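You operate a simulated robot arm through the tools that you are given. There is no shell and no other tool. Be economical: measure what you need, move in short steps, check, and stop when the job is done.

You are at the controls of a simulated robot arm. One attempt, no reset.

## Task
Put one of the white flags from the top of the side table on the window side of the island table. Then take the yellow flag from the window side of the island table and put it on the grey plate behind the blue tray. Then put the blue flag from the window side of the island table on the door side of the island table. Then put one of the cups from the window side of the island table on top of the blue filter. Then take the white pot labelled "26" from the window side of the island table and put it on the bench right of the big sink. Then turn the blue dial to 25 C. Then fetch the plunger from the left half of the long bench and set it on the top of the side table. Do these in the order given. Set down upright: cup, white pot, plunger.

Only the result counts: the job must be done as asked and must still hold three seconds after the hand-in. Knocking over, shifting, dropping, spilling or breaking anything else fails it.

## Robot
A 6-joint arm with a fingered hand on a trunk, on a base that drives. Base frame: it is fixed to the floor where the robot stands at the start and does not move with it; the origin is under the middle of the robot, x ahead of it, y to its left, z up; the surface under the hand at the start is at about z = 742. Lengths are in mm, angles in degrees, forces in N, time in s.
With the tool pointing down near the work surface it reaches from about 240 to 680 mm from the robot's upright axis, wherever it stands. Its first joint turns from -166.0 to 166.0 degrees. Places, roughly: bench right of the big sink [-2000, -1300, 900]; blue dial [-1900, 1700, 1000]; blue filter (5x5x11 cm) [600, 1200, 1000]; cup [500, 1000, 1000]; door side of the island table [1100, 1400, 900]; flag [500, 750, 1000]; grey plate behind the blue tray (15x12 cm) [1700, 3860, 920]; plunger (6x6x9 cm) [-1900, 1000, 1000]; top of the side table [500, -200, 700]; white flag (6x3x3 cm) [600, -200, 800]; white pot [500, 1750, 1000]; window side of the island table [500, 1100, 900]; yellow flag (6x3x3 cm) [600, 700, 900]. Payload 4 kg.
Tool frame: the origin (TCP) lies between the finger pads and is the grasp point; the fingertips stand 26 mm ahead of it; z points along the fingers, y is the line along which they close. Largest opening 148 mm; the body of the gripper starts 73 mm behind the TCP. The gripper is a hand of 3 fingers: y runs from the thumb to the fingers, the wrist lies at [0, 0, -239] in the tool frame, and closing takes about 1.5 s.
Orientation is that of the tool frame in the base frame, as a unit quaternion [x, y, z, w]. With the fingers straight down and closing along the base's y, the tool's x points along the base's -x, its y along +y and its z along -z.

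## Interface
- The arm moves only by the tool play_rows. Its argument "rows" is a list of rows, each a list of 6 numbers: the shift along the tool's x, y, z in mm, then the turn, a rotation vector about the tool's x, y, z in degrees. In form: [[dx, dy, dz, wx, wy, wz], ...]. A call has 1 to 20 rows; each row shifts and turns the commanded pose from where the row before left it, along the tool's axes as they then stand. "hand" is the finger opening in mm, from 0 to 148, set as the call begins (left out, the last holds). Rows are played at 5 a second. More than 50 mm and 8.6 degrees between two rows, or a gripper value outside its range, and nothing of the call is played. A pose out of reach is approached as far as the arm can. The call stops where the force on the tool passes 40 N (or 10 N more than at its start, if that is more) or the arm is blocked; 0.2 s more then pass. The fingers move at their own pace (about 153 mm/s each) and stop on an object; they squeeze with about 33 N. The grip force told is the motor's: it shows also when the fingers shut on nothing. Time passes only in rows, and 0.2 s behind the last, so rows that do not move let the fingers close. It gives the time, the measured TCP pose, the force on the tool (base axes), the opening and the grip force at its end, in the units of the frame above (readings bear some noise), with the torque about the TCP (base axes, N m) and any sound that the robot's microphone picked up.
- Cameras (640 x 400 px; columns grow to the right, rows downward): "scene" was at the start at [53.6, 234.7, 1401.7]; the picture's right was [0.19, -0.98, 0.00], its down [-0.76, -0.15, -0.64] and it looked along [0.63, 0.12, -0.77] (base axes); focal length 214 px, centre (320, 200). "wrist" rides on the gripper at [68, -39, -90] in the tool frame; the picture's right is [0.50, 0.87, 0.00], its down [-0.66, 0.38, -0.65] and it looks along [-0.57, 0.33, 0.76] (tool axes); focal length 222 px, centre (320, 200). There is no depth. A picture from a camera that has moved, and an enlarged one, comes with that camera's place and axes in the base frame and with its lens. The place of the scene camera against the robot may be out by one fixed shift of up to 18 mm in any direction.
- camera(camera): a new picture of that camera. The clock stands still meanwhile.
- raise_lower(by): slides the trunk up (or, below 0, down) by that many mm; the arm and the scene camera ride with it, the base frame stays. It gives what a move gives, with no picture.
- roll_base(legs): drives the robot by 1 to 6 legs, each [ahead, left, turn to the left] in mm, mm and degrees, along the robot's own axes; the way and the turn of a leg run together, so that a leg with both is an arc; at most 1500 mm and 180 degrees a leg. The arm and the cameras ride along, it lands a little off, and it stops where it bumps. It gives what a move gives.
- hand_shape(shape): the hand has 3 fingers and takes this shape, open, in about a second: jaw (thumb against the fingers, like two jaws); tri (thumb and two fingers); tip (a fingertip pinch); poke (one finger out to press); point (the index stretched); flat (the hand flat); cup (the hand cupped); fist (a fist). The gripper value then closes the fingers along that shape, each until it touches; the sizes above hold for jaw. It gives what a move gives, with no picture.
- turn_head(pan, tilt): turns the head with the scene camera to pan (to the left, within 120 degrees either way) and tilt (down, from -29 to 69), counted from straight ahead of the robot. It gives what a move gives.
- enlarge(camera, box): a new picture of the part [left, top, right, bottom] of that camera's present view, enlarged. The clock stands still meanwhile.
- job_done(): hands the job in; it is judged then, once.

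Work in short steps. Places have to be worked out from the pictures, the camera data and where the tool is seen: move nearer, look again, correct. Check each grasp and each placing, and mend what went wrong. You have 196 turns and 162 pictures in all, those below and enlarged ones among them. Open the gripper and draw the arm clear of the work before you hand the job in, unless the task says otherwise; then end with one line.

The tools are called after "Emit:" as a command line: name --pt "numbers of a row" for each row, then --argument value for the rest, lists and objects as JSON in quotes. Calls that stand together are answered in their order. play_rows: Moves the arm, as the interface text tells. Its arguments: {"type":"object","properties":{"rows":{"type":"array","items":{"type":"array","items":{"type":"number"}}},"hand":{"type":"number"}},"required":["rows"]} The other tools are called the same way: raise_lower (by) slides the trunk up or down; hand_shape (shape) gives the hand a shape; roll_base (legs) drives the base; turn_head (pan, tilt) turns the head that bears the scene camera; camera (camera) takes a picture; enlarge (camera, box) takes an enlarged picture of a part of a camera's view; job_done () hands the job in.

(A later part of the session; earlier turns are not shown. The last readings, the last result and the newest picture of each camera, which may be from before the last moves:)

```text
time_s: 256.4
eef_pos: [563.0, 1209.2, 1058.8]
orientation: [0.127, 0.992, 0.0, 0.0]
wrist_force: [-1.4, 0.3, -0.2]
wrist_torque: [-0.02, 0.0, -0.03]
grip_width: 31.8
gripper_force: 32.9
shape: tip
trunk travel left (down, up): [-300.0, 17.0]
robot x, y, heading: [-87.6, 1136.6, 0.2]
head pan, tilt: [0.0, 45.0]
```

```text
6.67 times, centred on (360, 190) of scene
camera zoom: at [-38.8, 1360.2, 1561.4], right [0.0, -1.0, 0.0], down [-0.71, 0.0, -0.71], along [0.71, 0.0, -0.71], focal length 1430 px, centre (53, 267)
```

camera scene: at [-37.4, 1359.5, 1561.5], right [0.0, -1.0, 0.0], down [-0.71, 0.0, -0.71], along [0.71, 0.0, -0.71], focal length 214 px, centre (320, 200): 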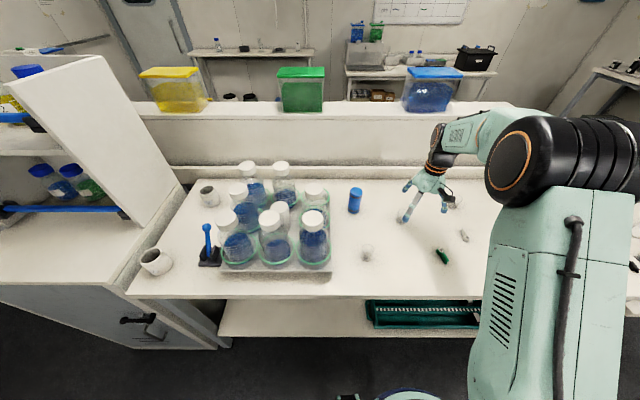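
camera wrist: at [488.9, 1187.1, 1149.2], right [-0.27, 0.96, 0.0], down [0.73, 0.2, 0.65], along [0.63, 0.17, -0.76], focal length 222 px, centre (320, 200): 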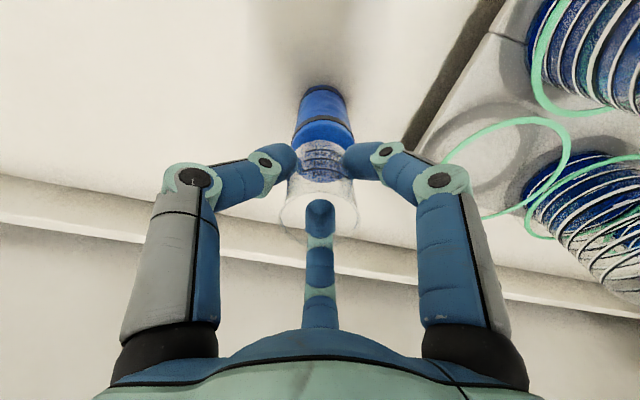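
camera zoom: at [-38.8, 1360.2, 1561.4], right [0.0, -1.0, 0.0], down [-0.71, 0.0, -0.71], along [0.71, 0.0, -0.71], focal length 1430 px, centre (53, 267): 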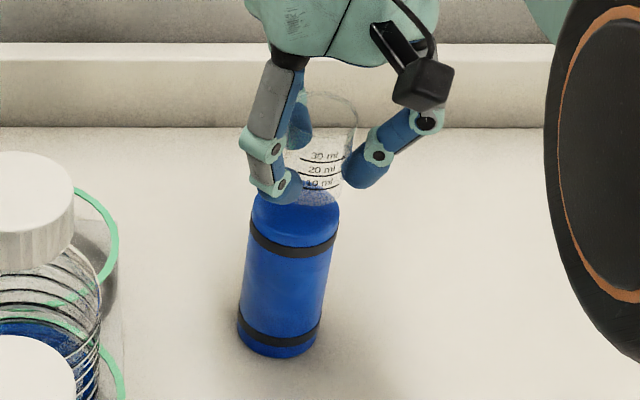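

Cup base is at about (563.7,1207); filter top at (566,1210.5). Shift (+2.5,+3.5) and lower.

Emit:
play_rows --pt "-1.5 4 0 0 0 0" --pt "0 0 5 0 0 0" --pt "0 0 4 0 0 0"

Emit:
enlarge --camera "wrist" --box '[270, 80, 370, 240]'

```text
time_s: 257.2
eef_pos: [566.5, 1212.7, 1050.4]
orientation: [0.126, 0.992, 0.0, 0.0]
wrist_force: [-0.1, 0.6, 0.1]
wrist_torque: [0.0, 0.01, 0.0]
grip_width: 31.8
gripper_force: 33.2
shape: tip
trunk travel left (down, up): [-300.0, 17.0]
robot x, y, heading: [-85.7, 1137.1, 0.1]
head pan, tilt: [0.0, 45.0]
```

```text
2.50 times, centred on (320, 160) of wrist
camera zoom: at [490.8, 1190.7, 1140.0], right [-0.27, 0.96, 0.0], down [0.73, 0.2, 0.65], along [0.63, 0.17, -0.76], focal length 555 px, centre (320, 300)
```

zoom: 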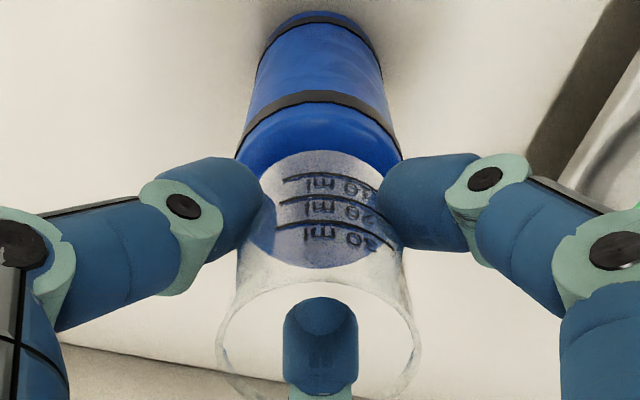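

Aligned. Lower until contact.

Emit:
play_rows --pt "0 0 2 0 0 0" --pt "0 0 2 0 0 0"

```text
time_s: 257.8
eef_pos: [567.1, 1211.6, 1047.5]
orientation: [0.127, 0.992, 0.0, 0.0]
wrist_force: [0.7, 0.0, -0.4]
wrist_torque: [0.0, -0.01, -0.03]
grip_width: 31.9
gripper_force: 33.3
shape: tip
trunk travel left (down, up): [-300.0, 17.0]
robot x, y, heading: [-82.0, 1144.1, 0.4]
head pan, tilt: [0.0, 45.0]
```

Emit:
play_rows --pt "0 0 1.5 0 0 0" --pt "0 0 1.5 0 0 0"

```text
time_s: 258.4
eef_pos: [567.6, 1212.3, 1044.1]
orientation: [0.127, 0.992, 0.001, 0.0]
wrist_force: [0.7, -0.1, -1.0]
wrist_torque: [0.03, 0.05, 0.05]
grip_width: 31.7
gripper_force: 33.3
shape: tip
trunk travel left (down, up): [-300.0, 17.0]
robot x, y, heading: [-85.4, 1139.6, 0.4]
head pan, tilt: [0.0, 45.0]
```

Emit:
play_rows --pt "0 0 1.5 0 0 0"

Emit:
enlarge --camera "wrist" --box '[270, 80, 370, 240]'

Emit:
enlarge --camera "scene" --box '[335, 160, 385, 220]'

```text
time_s: 258.8
eef_pos: [568.0, 1211.7, 1042.6]
orientation: [0.128, 0.992, -0.001, 0.0]
wrist_force: [0.2, 0.4, 0.0]
wrist_torque: [-0.02, 0.01, -0.03]
grip_width: 31.7
gripper_force: 32.8
shape: tip
trunk travel left (down, up): [-300.0, 17.0]
robot x, y, heading: [-85.6, 1143.4, 0.2]
head pan, tilt: [0.0, 45.0]
```

```text
2.50 times, centred on (320, 160) of wrist
camera zoom: at [491.9, 1190.3, 1131.9], right [-0.27, 0.96, 0.0], down [0.73, 0.2, 0.65], along [0.63, 0.17, -0.76], focal length 555 px, centre (320, 300)
```

zoom: 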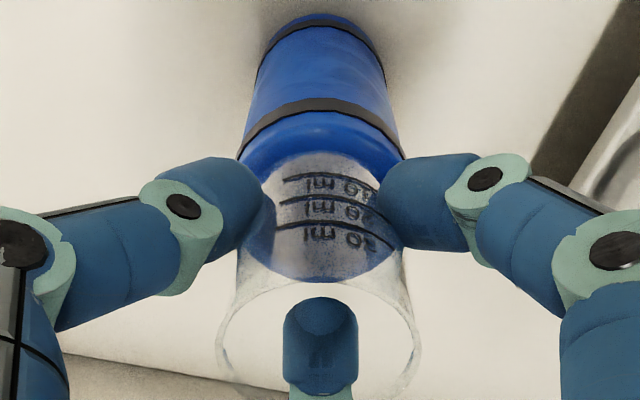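

```text
6.67 times, centred on (360, 190) of scene
camera zoom: at [-38.8, 1360.1, 1561.4], right [0.0, -1.0, 0.0], down [-0.71, 0.0, -0.71], along [0.71, 0.0, -0.71], focal length 1430 px, centre (53, 267)
```

zoom: 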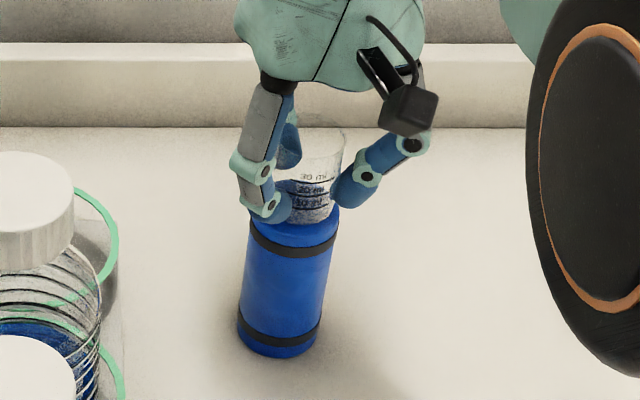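

Emit:
play_rows --pt "0 0 1.5 0 0 0" --pt "0 0 1 0 0 0"

```text
time_s: 259.4
eef_pos: [567.8, 1213.5, 1041.4]
orientation: [0.128, 0.992, 0.0, 0.001]
wrist_force: [0.1, -0.3, 5.7]
wrist_torque: [-0.08, -0.01, 0.02]
grip_width: 32.1
gripper_force: 32.8
shape: tip
trunk travel left (down, up): [-300.0, 17.0]
robot x, y, heading: [-84.5, 1140.7, 0.4]
head pan, tilt: [0.0, 45.0]
```

Contact. Open gently and rise.

Emit:
play_rows --pt "0 0 0 0 0 0" --pt "0 0 0 0 0 0" --pt "0 0 0 0 0 0" --hand 44

Emit:
play_rows --pt "0 0 0 0 0 0" --pt "0 0 0 0 0 0" --pt "0 0 -5 0 0 0" --pt "0 0 -20 0 0 0" --pt "0 0 -30 0 0 0" --pt "0 0 -40 0 0 0" --hand 90

Emit:
camera --camera "wrist"

Emit:
enlarge --camera "scene" --box '[310, 130, 410, 225]'

```text
time_s: 260.2
eef_pos: [568.1, 1212.5, 1040.3]
orientation: [0.126, 0.992, 0.0, -0.001]
wrist_force: [-0.8, 0.4, 0.1]
wrist_torque: [-0.01, 0.01, 0.01]
grip_width: 43.7
gripper_force: 0.1
shape: tip
trunk travel left (down, up): [-300.0, 17.0]
robot x, y, heading: [-85.1, 1140.7, 0.4]
head pan, tilt: [0.0, 45.0]
```

```text
time_s: 261.6
eef_pos: [569.2, 1211.0, 1135.2]
orientation: [0.127, 0.992, -0.001, 0.001]
wrist_force: [-1.0, 0.3, -0.3]
wrist_torque: [-0.01, -0.03, -0.02]
grip_width: 89.6
gripper_force: 0.0
shape: tip
trunk travel left (down, up): [-300.0, 17.0]
robot x, y, heading: [-86.6, 1142.8, 0.3]
head pan, tilt: [0.0, 45.0]
```

```text
89 pictures are left
camera wrist: at [493.3, 1188.7, 1225.3], right [-0.27, 0.96, 0.0], down [0.73, 0.2, 0.65], along [0.63, 0.17, -0.76], focal length 222 px, centre (320, 200)
```

wrist: 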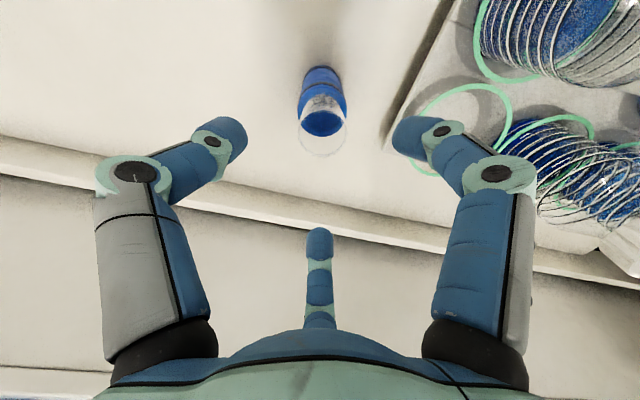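

```text
4.21 times, centred on (360, 178) of scene
camera zoom: at [-38.9, 1360.1, 1561.5], right [0.0, -1.0, 0.0], down [-0.71, 0.0, -0.71], along [0.71, 0.0, -0.71], focal length 903 px, centre (152, 295)
```

zoom: 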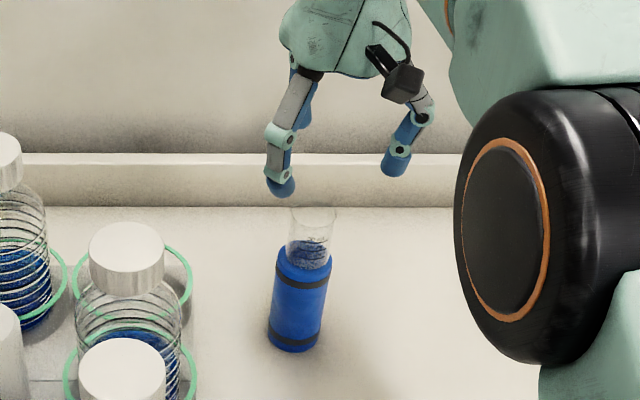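

Cup is standing on the filter. Retract, then drive left toward the white pots.

Emit:
play_rows --pt "42 -11 -6 0 0 0" --pt "42 -11 -6 0 0 0" --pt "42 -11 -6 0 0 0" --pt "42 -11 -6 0 0 0" --pt "42 -11 -6 0 0 0" --pt "42 -11 -6 0 0 0" --pt "42 -11 -6 0 0 0" --pt "42 -11 -6 0 0 0" --hand 148

Emit:
roll_base --legs '[[-30, 0, 0], [0, 560, 0]]'

Emit:
camera --camera "scene"

```text
time_s: 263.4
eef_pos: [218.0, 1209.9, 1181.8]
orientation: [0.127, 0.992, 0.001, 0.001]
wrist_force: [0.0, 0.2, -0.4]
wrist_torque: [0.0, -0.02, 0.01]
grip_width: 147.9
gripper_force: 0.0
shape: tip
trunk travel left (down, up): [-300.0, 17.0]
robot x, y, heading: [-85.6, 1143.4, 0.1]
head pan, tilt: [0.0, 45.0]
```

```text
time_s: 269.5
eef_pos: [192.0, 1797.9, 1181.4]
orientation: [0.128, 0.992, 0.0, 0.0]
wrist_force: [-0.4, -0.5, -0.1]
wrist_torque: [0.01, 0.02, 0.02]
grip_width: 147.9
gripper_force: 0.0
shape: tip
trunk travel left (down, up): [-300.0, 17.0]
robot x, y, heading: [-113.7, 1729.1, -0.0]
head pan, tilt: [0.0, 45.0]
```

```text
87 pictures are left
camera scene: at [-67.8, 1949.5, 1561.4], right [0.0, -1.0, 0.0], down [-0.71, 0.0, -0.71], along [0.71, 0.0, -0.71], focal length 214 px, centre (320, 200)
```

scene: 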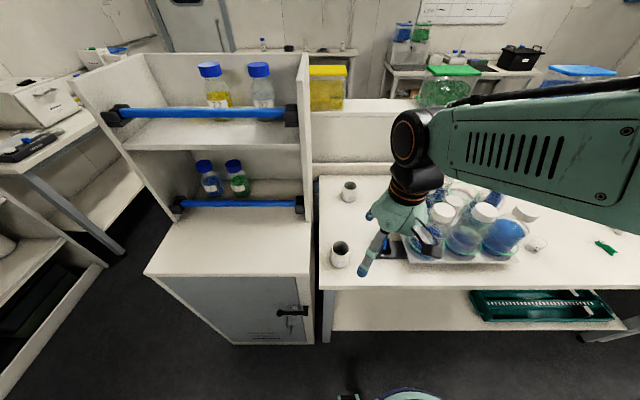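

Emit:
enlarge --camera "scene" --box '[315, 170, 375, 210]'

Emit:
enlarge --camera "scene" --box '[315, 230, 375, 270]'

Emit:
camera --camera "wrist"

```text
10.00 times, centred on (345, 190) of scene
camera zoom: at [-67.8, 1949.5, 1561.4], right [0.0, -1.0, 0.0], down [-0.71, 0.0, -0.71], along [0.71, 0.0, -0.71], focal length 2145 px, centre (70, 300)
```

zoom: 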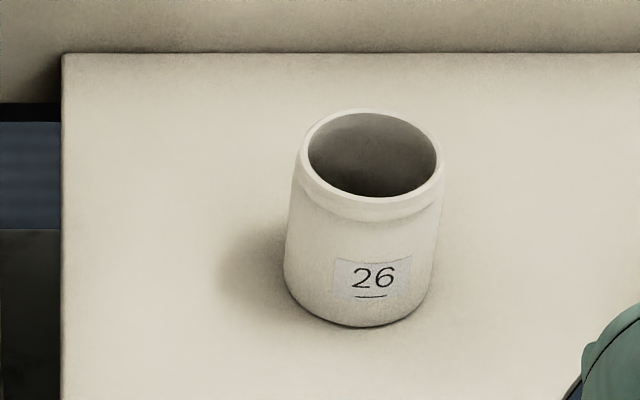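

```text
10.00 times, centred on (345, 250) of scene
camera zoom: at [-67.8, 1949.5, 1561.4], right [0.0, -1.0, 0.0], down [-0.71, 0.0, -0.71], along [0.71, 0.0, -0.71], focal length 2145 px, centre (70, -300)
```

zoom: 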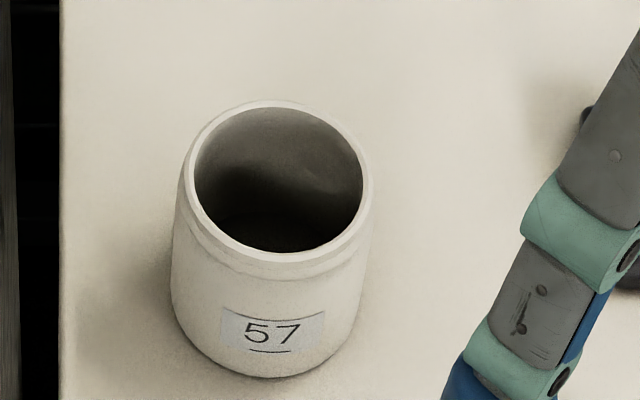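

```text
84 pictures are left
camera wrist: at [115.2, 1776.8, 1271.4], right [-0.26, 0.97, 0.0], down [0.73, 0.2, 0.65], along [0.63, 0.17, -0.76], focal length 222 px, centre (320, 200)
```

wrist: 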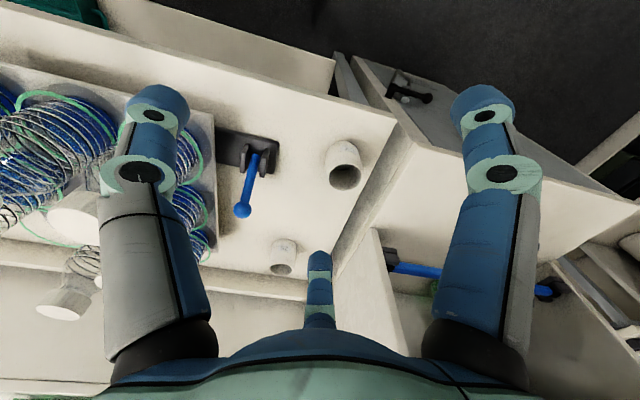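

Pot "26" is the rear one at about (606,1811). Drive left 80 and forward 55.

Emit:
roll_base --legs '[[0, 80, 0], [55, 0, 0]]'

Emit:
play_rows --pt "-38 -4 0 0 0 0" --pt "-38 -4 0 0 0 0" --pt "-38 -4 5 0 0 0" --pt "-38 -4 5 0 0 0" --pt "-38 -4 10 0 0 0" --pt "-38 -4 10 0 0 0" --pt "-38 -4 10 0 0 0" --hand 110

Emit:
camera --camera "wrist"

Emit:
camera --camera "scene"

```text
time_s: 271.4
eef_pos: [247.9, 1876.4, 1180.7]
orientation: [0.129, 0.992, 0.0, 0.0]
wrist_force: [0.4, -0.7, 0.0]
wrist_torque: [0.0, 0.01, 0.0]
grip_width: 147.9
gripper_force: 0.1
shape: tip
trunk travel left (down, up): [-300.0, 17.0]
robot x, y, heading: [-60.6, 1803.7, -0.1]
head pan, tilt: [0.0, 45.0]
```

```text
time_s: 273.0
eef_pos: [499.2, 1780.5, 1143.9]
orientation: [0.129, 0.992, 0.0, -0.001]
wrist_force: [0.2, -0.4, -0.4]
wrist_torque: [0.01, 0.01, 0.01]
grip_width: 110.3
gripper_force: 0.0
shape: tip
trunk travel left (down, up): [-300.0, 17.0]
robot x, y, heading: [-56.6, 1811.4, -0.1]
head pan, tilt: [0.0, 45.0]
```

```text
83 pictures are left
camera wrist: at [423.7, 1759.2, 1232.8], right [-0.26, 0.97, 0.0], down [0.73, 0.2, 0.65], along [0.63, 0.17, -0.76], focal length 222 px, centre (320, 200)
```

wrist: 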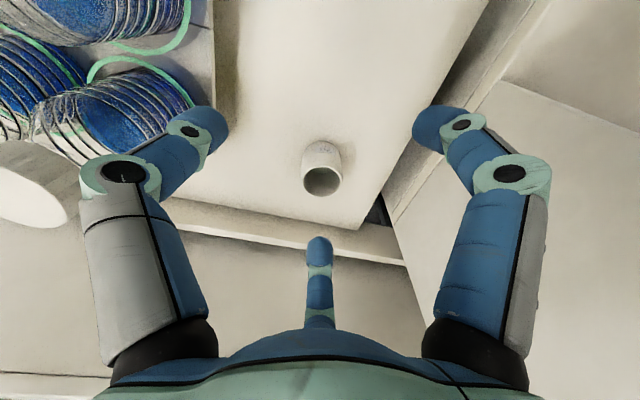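

```text
82 pictures are left
camera scene: at [-9.0, 2027.1, 1561.5], right [0.0, -1.0, 0.0], down [-0.71, 0.0, -0.71], along [0.71, 0.0, -0.71], focal length 214 px, centre (320, 200)
```

scene: 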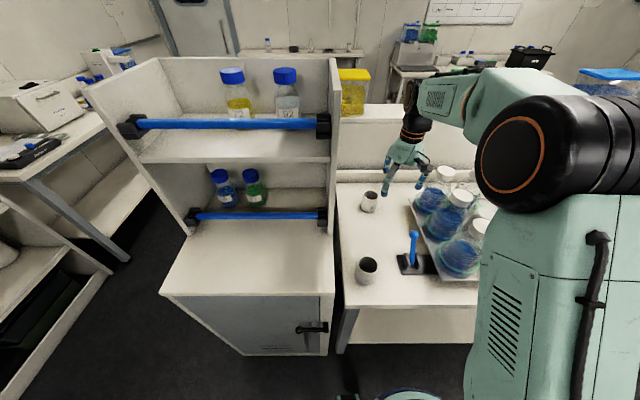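

Pot rim at about (608,1812). Move above it and lower to ~1035.

Emit:
play_rows --pt "-32 19.3 20 0 0 0" --pt "-32 19.3 20 0 0 0" --pt "-32 19.3 20 0 0 0" --pt "0 0 25 0 0 0" --pt "0 0 25 0 0 0" --hand 100

Emit:
camera --camera "wrist"

```text
time_s: 274.2
eef_pos: [605.7, 1810.7, 1029.8]
orientation: [0.13, 0.992, 0.001, -0.002]
wrist_force: [0.2, -0.1, -0.8]
wrist_torque: [-0.04, -0.01, 0.01]
grip_width: 100.7
gripper_force: 0.2
shape: tip
trunk travel left (down, up): [-300.0, 17.0]
robot x, y, heading: [-57.1, 1806.1, -0.5]
head pan, tilt: [0.0, 45.0]
```

```text
81 pictures are left
camera wrist: at [530.4, 1788.2, 1119.3], right [-0.26, 0.97, 0.0], down [0.73, 0.2, 0.65], along [0.63, 0.17, -0.76], focal length 222 px, centre (320, 200)
```

wrist: 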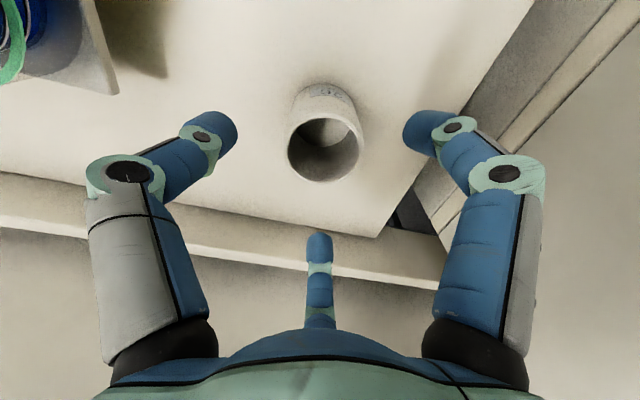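

Aligned. Descend to 945 and grip.

Emit:
play_rows --pt "1.5 1.7 30 0 0 0" --pt "0 0 30 0 0 0" --pt "0 0 15 0 0 0" --pt "0 0 10 0 0 0"

Emit:
camera --camera "wrist"

Emit:
play_rows --pt "0 0 0 0 0 0" --pt "0 0 0 0 0 0" --pt "0 0 0 0 0 0" --pt "0 0 0 0 0 0" --pt "0 0 0 0 0 0" --hand 35

```text
time_s: 275.2
eef_pos: [604.0, 1811.6, 946.5]
orientation: [0.13, 0.992, 0.0, 0.0]
wrist_force: [-0.7, -0.2, 0.3]
wrist_torque: [0.01, -0.03, -0.02]
grip_width: 100.1
gripper_force: 0.1
shape: tip
trunk travel left (down, up): [-300.0, 17.0]
robot x, y, heading: [-54.9, 1806.4, -0.1]
head pan, tilt: [0.0, 45.0]
```

```text
80 pictures are left
camera wrist: at [528.6, 1790.8, 1035.8], right [-0.26, 0.97, 0.0], down [0.73, 0.2, 0.65], along [0.63, 0.17, -0.76], focal length 222 px, centre (320, 200)
```

wrist: 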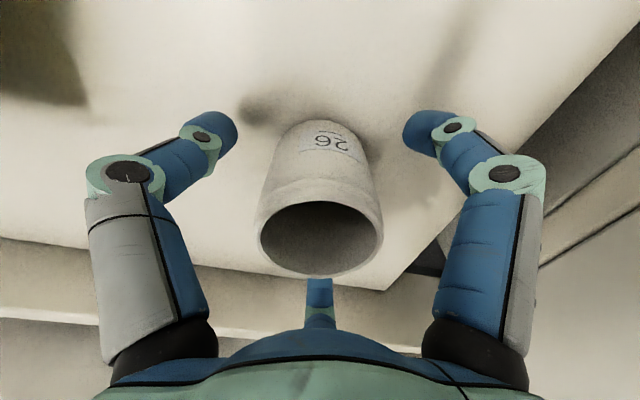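

```text
time_s: 276.4
eef_pos: [604.7, 1812.4, 946.2]
orientation: [0.13, 0.992, 0.0, 0.0]
wrist_force: [0.2, 0.0, 0.1]
wrist_torque: [-0.03, -0.03, -0.01]
grip_width: 54.1
gripper_force: 32.6
shape: tip
trunk travel left (down, up): [-300.0, 17.0]
robot x, y, heading: [-59.6, 1810.8, -0.1]
head pan, tilt: [0.0, 45.0]
```

Gripped at 54 mm. Lift and retract.

Emit:
play_rows --pt "0 0 -20 0 0 0" --pt "0 0 -40 0 0 0" --pt "0 0 -45 0 0 0" --pt "0 0 -45 0 0 0" --pt "0 0 -45 0 0 0" --pt "42 -11 -5 0 0 0" --pt "42 -11 -5 0 0 0" --pt "42 -11 -5 0 0 0" --pt "42 -11 -5 0 0 0" --pt "42 -11 -5 0 0 0" --pt "42 -11 -5 0 0 0" --pt "42 -11 -5 0 0 0" --pt "42 -11 -5 0 0 0"

Emit:
turn_head --pan 110 --tilt 25

Emit:
camera --camera "scene"

Emit:
camera --camera "wrist"

```text
time_s: 279.2
eef_pos: [255.0, 1817.6, 1181.4]
orientation: [0.13, 0.991, 0.0, 0.001]
wrist_force: [0.3, -0.1, -1.3]
wrist_torque: [-0.01, -0.01, -0.03]
grip_width: 53.7
gripper_force: 33.2
shape: tip
trunk travel left (down, up): [-300.0, 17.0]
robot x, y, heading: [-57.1, 1809.4, -0.2]
head pan, tilt: [0.0, 45.0]
```

```text
time_s: 281.1
eef_pos: [258.0, 1816.6, 1181.2]
orientation: [0.129, 0.992, 0.001, -0.001]
wrist_force: [0.2, 0.0, -0.7]
wrist_torque: [0.0, -0.01, -0.01]
grip_width: 53.8
gripper_force: 33.3
shape: tip
trunk travel left (down, up): [-300.0, 17.0]
robot x, y, heading: [-55.7, 1805.2, -0.2]
head pan, tilt: [110.0, 25.0]
```

```text
79 pictures are left
camera scene: at [-123.0, 2114.4, 1592.0], right [0.94, 0.34, 0.0], down [0.14, -0.4, -0.91], along [-0.31, 0.85, -0.42], focal length 214 px, centre (320, 200)
```

scene: 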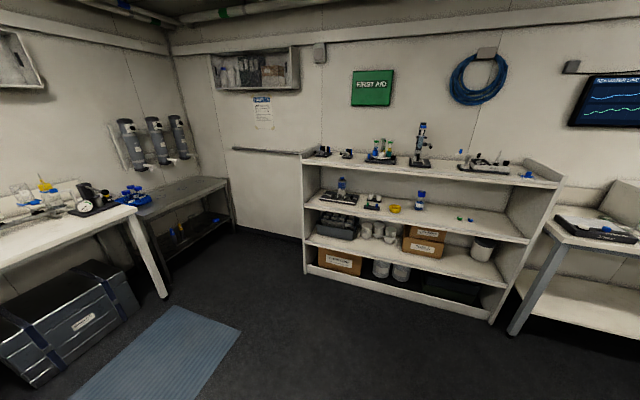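

```text
78 pictures are left
camera wrist: at [182.7, 1795.1, 1270.2], right [-0.26, 0.97, 0.0], down [0.73, 0.2, 0.65], along [0.63, 0.17, -0.76], focal length 222 px, centre (320, 200)
```

wrist: 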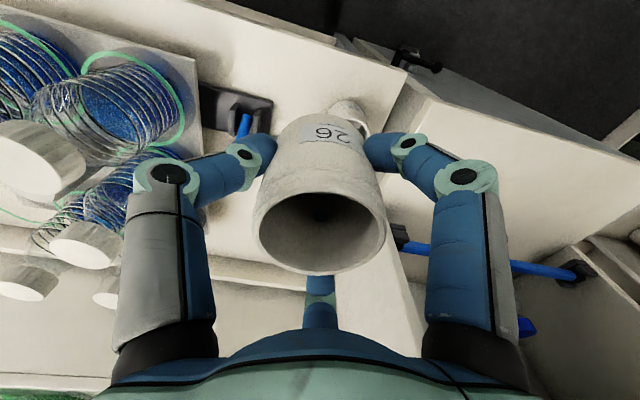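

Pot held. Back off, turn to face the window wall, and strafe toward negative y, then look.

Emit:
roll_base --legs '[[-400, 0, 0], [0, 0, 180], [400, 0, 0], [0, 1300, 0]]'

Emit:
turn_head --pan 50 --tilt 25

Emit:
camera --camera "scene"

Emit:
turn_head --pan -15 --tilt 25

Emit:
camera --camera "scene"

```text
time_s: 304.6
eef_pos: [-972.6, 405.7, 1181.2]
orientation: [0.999, -0.053, 0.0, 0.0]
wrist_force: [0.7, -0.2, -0.6]
wrist_torque: [0.02, 0.01, 0.0]
grip_width: 53.7
gripper_force: 33.1
shape: tip
trunk travel left (down, up): [-300.0, 17.0]
robot x, y, heading: [-657.3, 459.3, -171.4]
head pan, tilt: [110.0, 25.0]
```

```text
time_s: 305.9
eef_pos: [-973.3, 407.3, 1181.3]
orientation: [0.999, -0.053, 0.0, 0.0]
wrist_force: [-0.3, 0.4, -1.4]
wrist_torque: [0.01, 0.01, 0.0]
grip_width: 53.5
gripper_force: 32.9
shape: tip
trunk travel left (down, up): [-300.0, 17.0]
robot x, y, heading: [-661.1, 467.0, -171.4]
head pan, tilt: [50.0, 25.0]
```

```text
77 pictures are left
camera scene: at [-651.8, 191.3, 1592.0], right [-0.85, 0.52, 0.0], down [0.22, 0.36, -0.91], along [-0.47, -0.77, -0.42], focal length 214 px, centre (320, 200)
```

scene: 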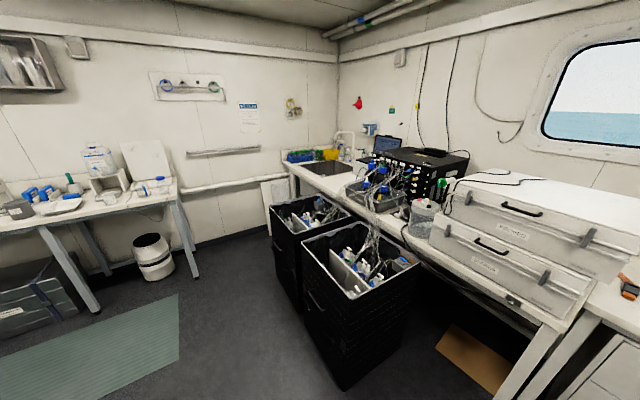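

```text
time_s: 307.2
eef_pos: [-973.6, 405.3, 1181.1]
orientation: [0.999, -0.053, 0.0, 0.0]
wrist_force: [0.1, -0.1, -0.4]
wrist_torque: [-0.03, -0.01, -0.02]
grip_width: 53.6
gripper_force: 33.1
shape: tip
trunk travel left (down, up): [-300.0, 17.0]
robot x, y, heading: [-660.3, 465.8, -171.4]
head pan, tilt: [-15.0, 25.0]
```

```text
76 pictures are left
camera scene: at [-695.5, 280.1, 1592.0], right [0.11, 0.99, 0.0], down [0.42, -0.05, -0.91], along [-0.9, 0.1, -0.42], focal length 214 px, centre (320, 200)
```

scene: 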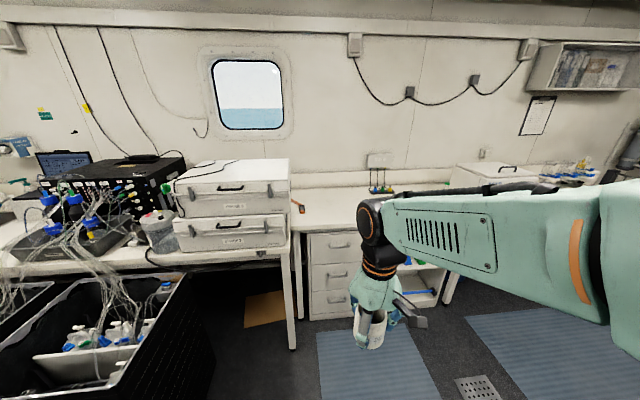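

Emit:
turn_head --pan 45 --tilt 30

Emit:
enlarge --camera "scene" --box '[210, 90, 470, 260]'

```text
time_s: 308.5
eef_pos: [-973.8, 405.2, 1180.7]
orientation: [0.999, -0.054, 0.0, 0.0]
wrist_force: [0.2, 0.6, -0.6]
wrist_torque: [0.02, 0.01, 0.0]
grip_width: 53.7
gripper_force: 33.4
shape: tip
trunk travel left (down, up): [-300.0, 17.0]
robot x, y, heading: [-664.0, 463.4, -171.1]
head pan, tilt: [45.0, 30.0]
```

```text
2.35 times, centred on (340, 175) of scene
camera zoom: at [-657.6, 197.2, 1584.1], right [-0.81, 0.59, 0.0], down [0.3, 0.4, -0.87], along [-0.51, -0.7, -0.5], focal length 505 px, centre (273, 259)
```

zoom: 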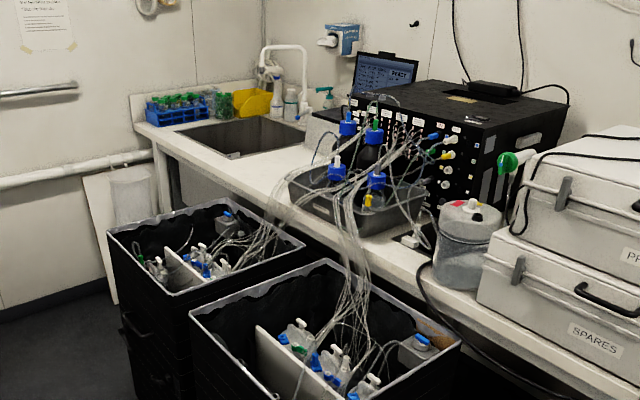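

The bench spot right of the sink is free near (-1740,-1400), but bins block the front; I'll approach from in front of the sink. Drive along x≈-770 to y≈-1800 and look.

Emit:
roll_base --legs '[[0, 0, -8.9], [110, 0, 0], [0, 1250, 0], [0, 1000, 0]]'

Emit:
turn_head --pan 0 --tilt 40

Emit:
camera --camera "scene"

```text
time_s: 330.0
eef_pos: [-1126.1, -1802.6, 1180.1]
orientation: [0.99, -0.144, 0.0, 0.0]
wrist_force: [0.5, -0.1, 0.1]
wrist_torque: [-0.01, -0.04, 0.0]
grip_width: 53.9
gripper_force: 32.8
shape: tip
trunk travel left (down, up): [-300.0, 17.0]
robot x, y, heading: [-813.0, -1804.4, 178.2]
head pan, tilt: [45.0, 30.0]
```

```text
time_s: 331.1
eef_pos: [-1126.5, -1802.5, 1180.0]
orientation: [0.99, -0.144, -0.001, 0.0]
wrist_force: [0.0, 0.1, -0.6]
wrist_torque: [-0.03, -0.02, 0.0]
grip_width: 53.8
gripper_force: 32.8
shape: tip
trunk travel left (down, up): [-300.0, 17.0]
robot x, y, heading: [-806.4, -1800.3, 178.3]
head pan, tilt: [0.0, 40.0]
```

```text
74 pictures are left
camera scene: at [-874.2, -2000.7, 1568.7], right [0.03, 1.0, 0.0], down [0.64, -0.02, -0.77], along [-0.77, 0.02, -0.64], focal length 214 px, centre (320, 200)
```

scene: 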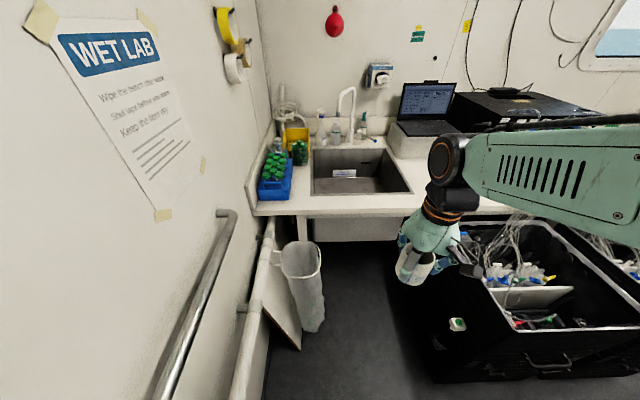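

Corridor center is at y≈-1670. Shift right 130, straighten, and go forward 420.

Emit:
roll_base --legs '[[0, -135, 1.8], [420, 0, 0]]'

Emit:
turn_head --pan -15 --tilt 45

Emit:
camera --camera "scene"

Emit:
camera --camera "wrist"

```text
time_s: 335.1
eef_pos: [-1542.0, -1675.2, 1180.5]
orientation: [0.991, -0.133, 0.0, 0.0]
wrist_force: [-0.7, -0.4, -1.0]
wrist_torque: [-0.01, 0.01, 0.0]
grip_width: 53.5
gripper_force: 32.7
shape: tip
trunk travel left (down, up): [-300.0, 17.0]
robot x, y, heading: [-1224.6, -1664.7, 179.5]
head pan, tilt: [0.0, 40.0]
```

```text
time_s: 335.9
eef_pos: [-1542.1, -1673.5, 1180.9]
orientation: [0.991, -0.132, 0.0, 0.0]
wrist_force: [-0.3, 0.9, -0.2]
wrist_torque: [-0.01, -0.01, 0.02]
grip_width: 53.8
gripper_force: 32.9
shape: tip
trunk travel left (down, up): [-300.0, 17.0]
robot x, y, heading: [-1224.6, -1669.6, 179.3]
head pan, tilt: [-15.0, 45.0]
```

```text
73 pictures are left
camera scene: at [-1278.9, -1845.4, 1561.5], right [0.27, 0.96, 0.0], down [0.68, -0.19, -0.71], along [-0.68, 0.19, -0.71], focal length 214 px, centre (320, 200)
```

scene: 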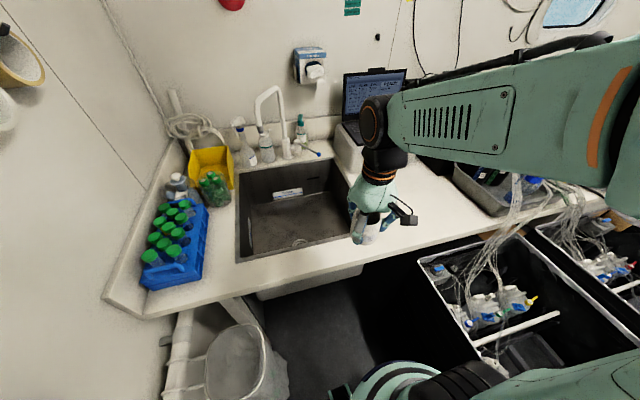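

```text
72 pictures are left
camera wrist: at [-1466.9, -1655.2, 1270.3], right [0.26, -0.97, 0.0], down [-0.73, -0.19, 0.65], along [-0.63, -0.17, -0.76], focal length 222 px, centre (320, 200)
```

wrist: 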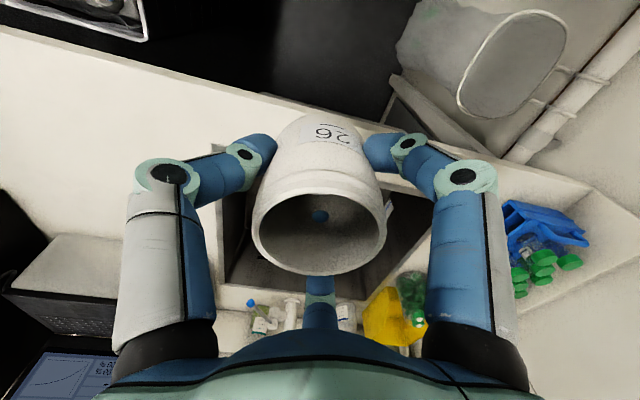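

Spot (-1735,-1350) is clear bench. Move the hand there at height.

Emit:
play_rows --pt "-30.2 -29 0 0 0 0" --pt "-30.2 -29 0 0 0 0" --pt "-30.2 -29 0 0 0 0" --pt "-30.2 -29 0 0 0 0" --pt "-30.2 -29 0 0 0 0" --pt "-30.2 -29 5 0 0 0" --pt "-30.2 -29 10 0 0 0" --pt "-30.2 -29 20 0 0 0" --pt "-30.2 -29 25 0 0 0"

Emit:
camera --camera "scene"

Emit:
camera --camera "wrist"

```text
time_s: 337.9
eef_pos: [-1738.7, -1348.7, 1119.2]
orientation: [0.991, -0.133, 0.001, 0.0]
wrist_force: [-0.3, 0.1, -1.3]
wrist_torque: [-0.04, -0.02, -0.01]
grip_width: 53.8
gripper_force: 32.7
shape: tip
trunk travel left (down, up): [-300.0, 17.0]
robot x, y, heading: [-1223.7, -1663.8, 179.4]
head pan, tilt: [-15.0, 45.0]
```

```text
71 pictures are left
camera scene: at [-1280.4, -1843.7, 1561.6], right [0.27, 0.96, 0.0], down [0.68, -0.19, -0.71], along [-0.68, 0.19, -0.71], focal length 214 px, centre (320, 200)
```

scene: 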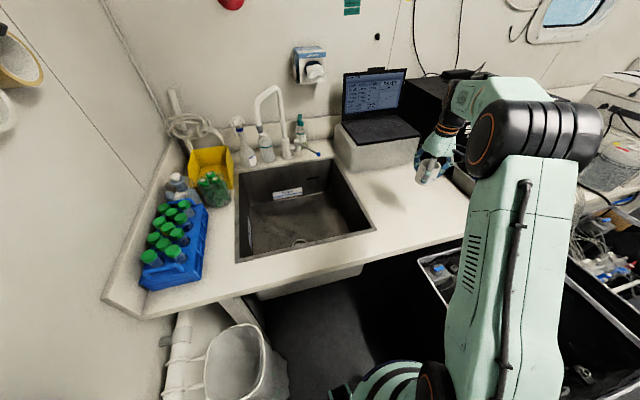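

```text
70 pictures are left
camera wrist: at [-1662.8, -1330.0, 1208.6], right [0.26, -0.97, 0.0], down [-0.73, -0.19, 0.65], along [-0.63, -0.17, -0.76], focal length 222 px, centre (320, 200)
```

wrist: 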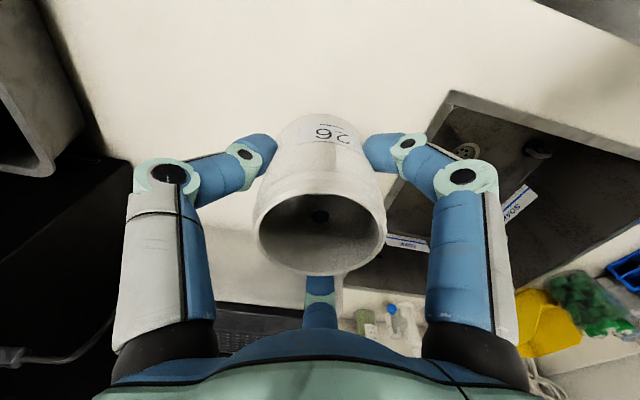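

Clear. Descend to ~975 then feel for contact.

Emit:
play_rows --pt "0 0 40 0 0 0" --pt "0 0 40 0 0 0" --pt "0 0 40 0 0 0" --pt "0 0 20 0 0 0"

Emit:
camera --camera "wrist"

Emit:
play_rows --pt "0 0 8 0 0 0" --pt "0 0 6 0 0 0" --pt "0 0 5 0 0 0"

```text
time_s: 338.9
eef_pos: [-1735.8, -1351.8, 978.8]
orientation: [0.991, -0.133, 0.0, 0.0]
wrist_force: [-0.4, -0.3, -1.4]
wrist_torque: [0.03, 0.0, 0.0]
grip_width: 53.6
gripper_force: 33.3
shape: tip
trunk travel left (down, up): [-300.0, 17.0]
robot x, y, heading: [-1222.7, -1664.9, 179.5]
head pan, tilt: [-15.0, 45.0]
```

```text
69 pictures are left
camera wrist: at [-1659.8, -1333.3, 1068.2], right [0.26, -0.97, 0.0], down [-0.73, -0.19, 0.65], along [-0.63, -0.17, -0.76], focal length 222 px, centre (320, 200)
```

wrist: 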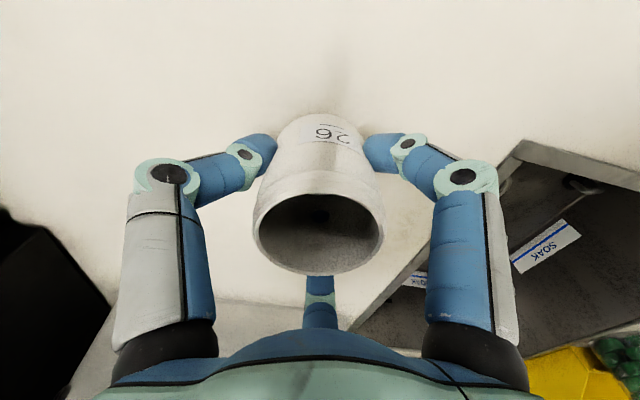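

```text
time_s: 339.7
eef_pos: [-1735.1, -1350.6, 963.0]
orientation: [0.991, -0.132, 0.0, 0.001]
wrist_force: [-0.1, 0.2, -0.8]
wrist_torque: [0.02, 0.01, 0.01]
grip_width: 53.4
gripper_force: 33.0
shape: tip
trunk travel left (down, up): [-300.0, 17.0]
robot x, y, heading: [-1228.1, -1668.7, 179.5]
head pan, tilt: [-15.0, 45.0]
```

Emit:
play_rows --pt "0 0 4 0 0 0" --pt "0 0 4 0 0 0" --pt "0 0 3 0 0 0"

Emit:
play_rows --pt "0 0 2 0 0 0" --pt "0 0 2 0 0 0"

```text
time_s: 340.5
eef_pos: [-1734.9, -1351.3, 951.4]
orientation: [0.991, -0.133, 0.001, 0.001]
wrist_force: [-0.5, 0.3, -0.9]
wrist_torque: [0.0, 0.03, 0.02]
grip_width: 53.6
gripper_force: 32.5
shape: tip
trunk travel left (down, up): [-300.0, 17.0]
robot x, y, heading: [-1227.0, -1666.9, 179.7]
head pan, tilt: [-15.0, 45.0]
```

```text
time_s: 341.1
eef_pos: [-1734.7, -1350.9, 947.0]
orientation: [0.991, -0.132, 0.0, 0.0]
wrist_force: [-0.4, -0.2, -1.4]
wrist_torque: [-0.02, 0.02, 0.05]
grip_width: 53.6
gripper_force: 33.1
shape: tip
trunk travel left (down, up): [-300.0, 17.0]
robot x, y, heading: [-1225.4, -1669.7, 179.4]
head pan, tilt: [-15.0, 45.0]
```

Emit:
play_rows --pt "0 0 1.5 0 0 0" --pt "0 0 1.5 0 0 0"

```text
time_s: 341.7
eef_pos: [-1736.2, -1350.0, 944.4]
orientation: [0.991, -0.132, 0.0, -0.001]
wrist_force: [0.5, 1.7, 8.3]
wrist_torque: [0.09, -0.07, 0.02]
grip_width: 53.7
gripper_force: 32.7
shape: tip
trunk travel left (down, up): [-300.0, 17.0]
robot x, y, heading: [-1227.1, -1666.0, 179.6]
head pan, tilt: [-15.0, 45.0]
```

Contact. Open gently, then rise.

Emit:
play_rows --pt "0 0 0 0 0 0" --pt "0 0 0 0 0 0" --pt "0 0 0 0 0 0" --hand 66

Emit:
play_rows --pt "0 0 0 0 0 0" --pt "0 0 0 0 0 0" --pt "0 0 -10 0 0 0" --pt "0 0 -30 0 0 0" --pt "0 0 -45 0 0 0" --pt "0 0 -45 0 0 0" --pt "0 0 -45 0 0 0" --pt "0 0 -45 0 0 0" --hand 110

Emit:
camera --camera "wrist"

```text
time_s: 342.5
eef_pos: [-1735.1, -1350.5, 944.6]
orientation: [0.991, -0.132, 0.0, 0.0]
wrist_force: [-0.3, 0.5, 0.3]
wrist_torque: [-0.02, 0.01, 0.01]
grip_width: 65.6
gripper_force: 0.1
shape: tip
trunk travel left (down, up): [-300.0, 17.0]
robot x, y, heading: [-1226.3, -1665.0, 179.3]
head pan, tilt: [-15.0, 45.0]
```

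```text
time_s: 344.3
eef_pos: [-1736.1, -1350.0, 1163.5]
orientation: [0.991, -0.132, 0.0, 0.0]
wrist_force: [-0.3, 0.1, -0.4]
wrist_torque: [-0.01, -0.02, -0.04]
grip_width: 109.6
gripper_force: 0.0
shape: tip
trunk travel left (down, up): [-300.0, 17.0]
robot x, y, heading: [-1224.8, -1663.6, 179.7]
head pan, tilt: [-15.0, 45.0]
```

```text
68 pictures are left
camera wrist: at [-1661.4, -1331.0, 1252.2], right [0.26, -0.97, 0.0], down [-0.73, -0.19, 0.65], along [-0.63, -0.17, -0.76], focal length 222 px, centre (320, 200)
```

wrist: 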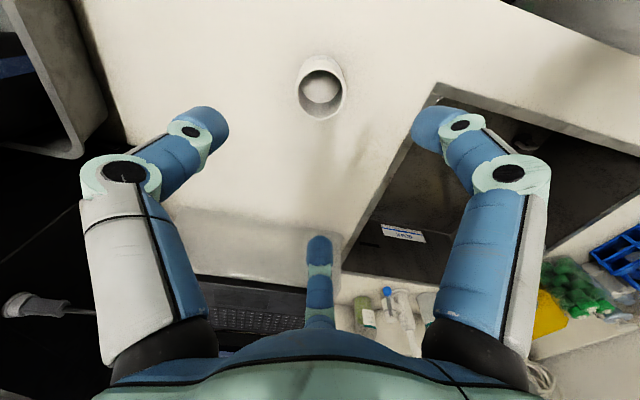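

Pot is standing on the bench. Retract, back out, and drive to the blue dial.

Emit:
play_rows --pt "30.2 29 -2 0 0 0" --pt "30.2 29 -2 0 0 0" --pt "30.2 29 -2 0 0 0" --pt "30.2 29 -2 0 0 0" --pt "30.2 29 -2 0 0 0" --pt "30.2 29 -2 0 0 0" --pt "30.2 29 -2 0 0 0" --pt "30.2 29 -2 0 0 0" --pt "30.2 29 -2 0 0 0"

Emit:
roll_base --legs '[[-470, 0, 0], [0, -1400, 0], [0, -1400, 0], [0, -300, 0]]'

Emit:
turn_head --pan 0 --tilt 35

Emit:
camera --camera "scene"

```text
time_s: 346.3
eef_pos: [-1544.4, -1675.5, 1179.1]
orientation: [0.991, -0.132, 0.0, 0.0]
wrist_force: [-0.3, -0.8, 0.9]
wrist_torque: [0.01, 0.01, -0.06]
grip_width: 109.7
gripper_force: 0.1
shape: tip
trunk travel left (down, up): [-300.0, 17.0]
robot x, y, heading: [-1223.2, -1667.0, 179.9]
head pan, tilt: [-15.0, 45.0]
```

```text
time_s: 375.4
eef_pos: [-1066.0, 1370.4, 1179.6]
orientation: [0.989, -0.145, 0.0, -0.001]
wrist_force: [1.0, 0.2, -1.0]
wrist_torque: [-0.02, 0.0, 0.01]
grip_width: 109.6
gripper_force: 0.1
shape: tip
trunk travel left (down, up): [-300.0, 17.0]
robot x, y, heading: [-745.3, 1372.3, 178.3]
head pan, tilt: [-15.0, 45.0]
```

```text
time_s: 376.2
eef_pos: [-1066.2, 1369.2, 1180.0]
orientation: [0.99, -0.144, 0.001, 0.0]
wrist_force: [0.2, 0.3, -0.2]
wrist_torque: [-0.03, -0.02, -0.02]
grip_width: 109.6
gripper_force: 0.1
shape: tip
trunk travel left (down, up): [-300.0, 17.0]
robot x, y, heading: [-749.6, 1367.7, 178.2]
head pan, tilt: [0.0, 35.0]
```

```text
67 pictures are left
camera scene: at [-814.8, 1171.1, 1576.2], right [0.03, 1.0, 0.0], down [0.57, -0.02, -0.82], along [-0.82, 0.03, -0.57], focal length 214 px, centre (320, 200)
```

scene: 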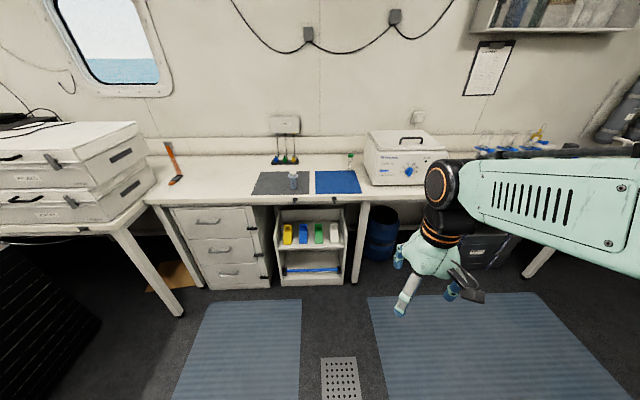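

Emit:
enlarge --camera "scene" --box '[350, 120, 460, 200]'

Emit:
enlarge --camera "scene" --box '[240, 130, 370, 210]'

```text
5.00 times, centred on (405, 160) of scene
camera zoom: at [-814.8, 1171.1, 1576.2], right [0.03, 1.0, 0.0], down [0.57, -0.02, -0.82], along [-0.82, 0.03, -0.57], focal length 1072 px, centre (-105, 400)
```

zoom: 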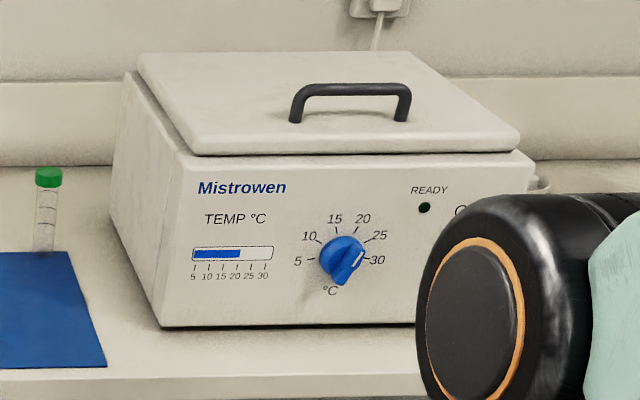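

```text
4.92 times, centred on (305, 170) of scene
camera zoom: at [-814.8, 1171.1, 1576.2], right [0.03, 1.0, 0.0], down [0.57, -0.02, -0.82], along [-0.82, 0.03, -0.57], focal length 1056 px, centre (394, 348)
```

zoom: 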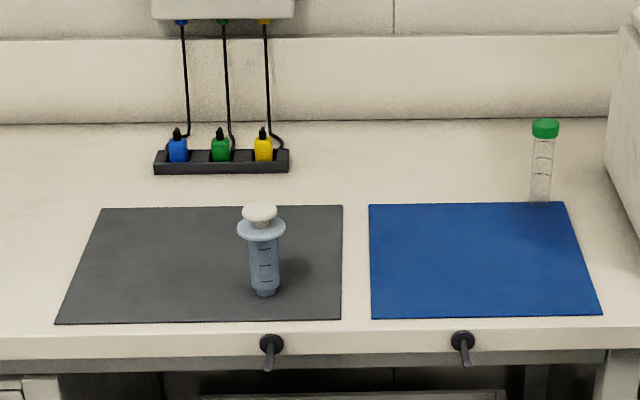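

The dial reads near 30 °C on the vertical front face; plunger also seen. First I reorient the hand in free air: extend, undo yaw, then pitch to point ahead.

Emit:
play_rows --pt "0 0 0 0 0 -8.3" --pt "0 0 0 0 0 -8.3" --pt "-45 0 0 0 0 0" --pt "-45 0 0 0 0 0" --pt "-45 0 0 0 0 0" --pt "-45 0 0 0 0 0" --pt "-45 0 0 0 0 0"

Emit:
play_rows --pt "0 0 0 0 -8.2 0" --pt "0 0 0 0 -8.2 0" --pt "0 0 0 0 -8.2 0" --pt "0 0 0 0 -8.2 0" --pt "0 0 0 0 -8.2 0" --pt "0 0 0 0 -8.2 0" --pt "0 0 0 0 -8.2 0" --pt "0 0 0 0 -8.2 0" --pt "0 0 0 0 -8.2 0" --pt "0 0 0 0 -8.2 0" --pt "0 0 0 0 -8.0 0"

Emit:
camera --camera "wrist"

```text
time_s: 377.8
eef_pos: [-1292.9, 1367.9, 1177.2]
orientation: [1.0, -0.001, 0.001, -0.001]
wrist_force: [0.5, 0.1, 0.1]
wrist_torque: [-0.03, -0.03, 0.01]
grip_width: 109.5
gripper_force: 0.0
shape: tip
trunk travel left (down, up): [-300.0, 17.0]
robot x, y, heading: [-747.4, 1371.4, 178.3]
head pan, tilt: [0.0, 35.0]
```

```text
time_s: 380.2
eef_pos: [-1292.2, 1368.3, 1179.6]
orientation: [0.707, 0.001, -0.707, 0.001]
wrist_force: [-0.1, 0.8, 0.8]
wrist_torque: [0.0, -0.03, 0.03]
grip_width: 109.8
gripper_force: 0.0
shape: tip
trunk travel left (down, up): [-300.0, 17.0]
robot x, y, heading: [-744.7, 1370.7, 178.0]
head pan, tilt: [0.0, 35.0]
```

```text
64 pictures are left
camera wrist: at [-1203.0, 1406.6, 1110.8], right [0.0, -0.87, -0.5], down [0.65, -0.38, 0.66], along [-0.76, -0.33, 0.57], focal length 222 px, centre (320, 200)
```

wrist: 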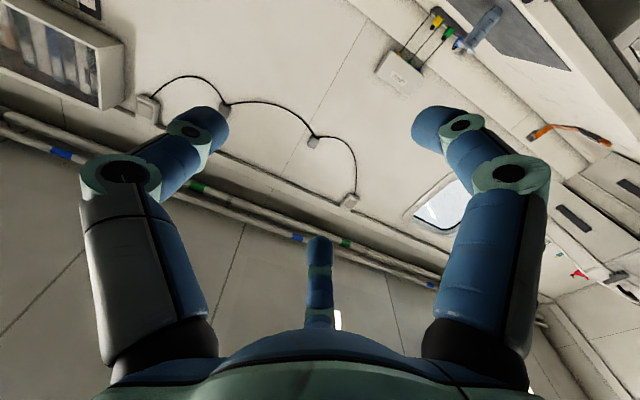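

Pitch achieved. Now spin about the tool axis to bring the camera above the hand.

Emit:
play_rows --pt "0 0 0 0 0 8.5" --pt "0 0 0 0 0 8.5" --pt "0 0 0 0 0 8.5" --pt "0 0 0 0 0 8.5" --pt "0 0 0 0 0 8.5" --pt "0 0 0 0 0 8.5" --pt "0 0 0 0 0 8.5" --pt "0 0 0 0 0 8.5" --pt "0 0 0 0 0 8.5" --pt "0 0 0 0 0 8.5" --pt "0 0 0 0 0 8.5" --pt "0 0 0 0 0 8.5" --pt "0 0 0 0 0 8.5" --pt "0 0 0 0 0 8.5" --pt "0 0 0 0 0 8.5" --pt "0 0 0 0 0 8.5"

Emit:
camera --camera "wrist"

```text
time_s: 383.6
eef_pos: [-1291.2, 1369.3, 1180.3]
orientation: [0.264, -0.656, -0.264, 0.656]
wrist_force: [-1.1, 0.8, -0.6]
wrist_torque: [0.01, 0.02, 0.03]
grip_width: 109.6
gripper_force: 0.0
shape: tip
trunk travel left (down, up): [-300.0, 17.0]
robot x, y, heading: [-745.6, 1369.4, 178.3]
head pan, tilt: [0.0, 35.0]
```

```text
63 pictures are left
camera wrist: at [-1201.7, 1293.0, 1200.4], right [0.0, 0.28, 0.96], down [0.65, 0.73, -0.21], along [-0.76, 0.63, -0.18], focal length 222 px, centre (320, 200)
```

wrist: 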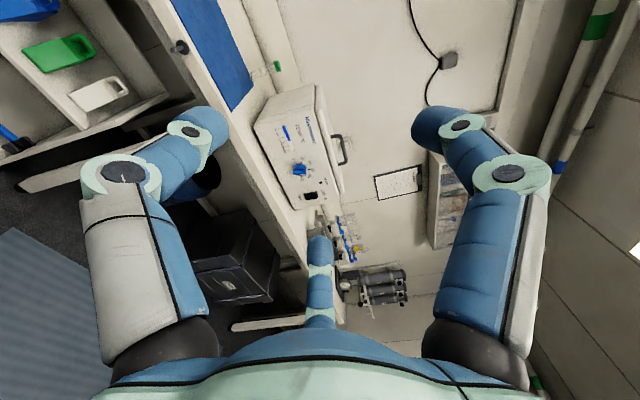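

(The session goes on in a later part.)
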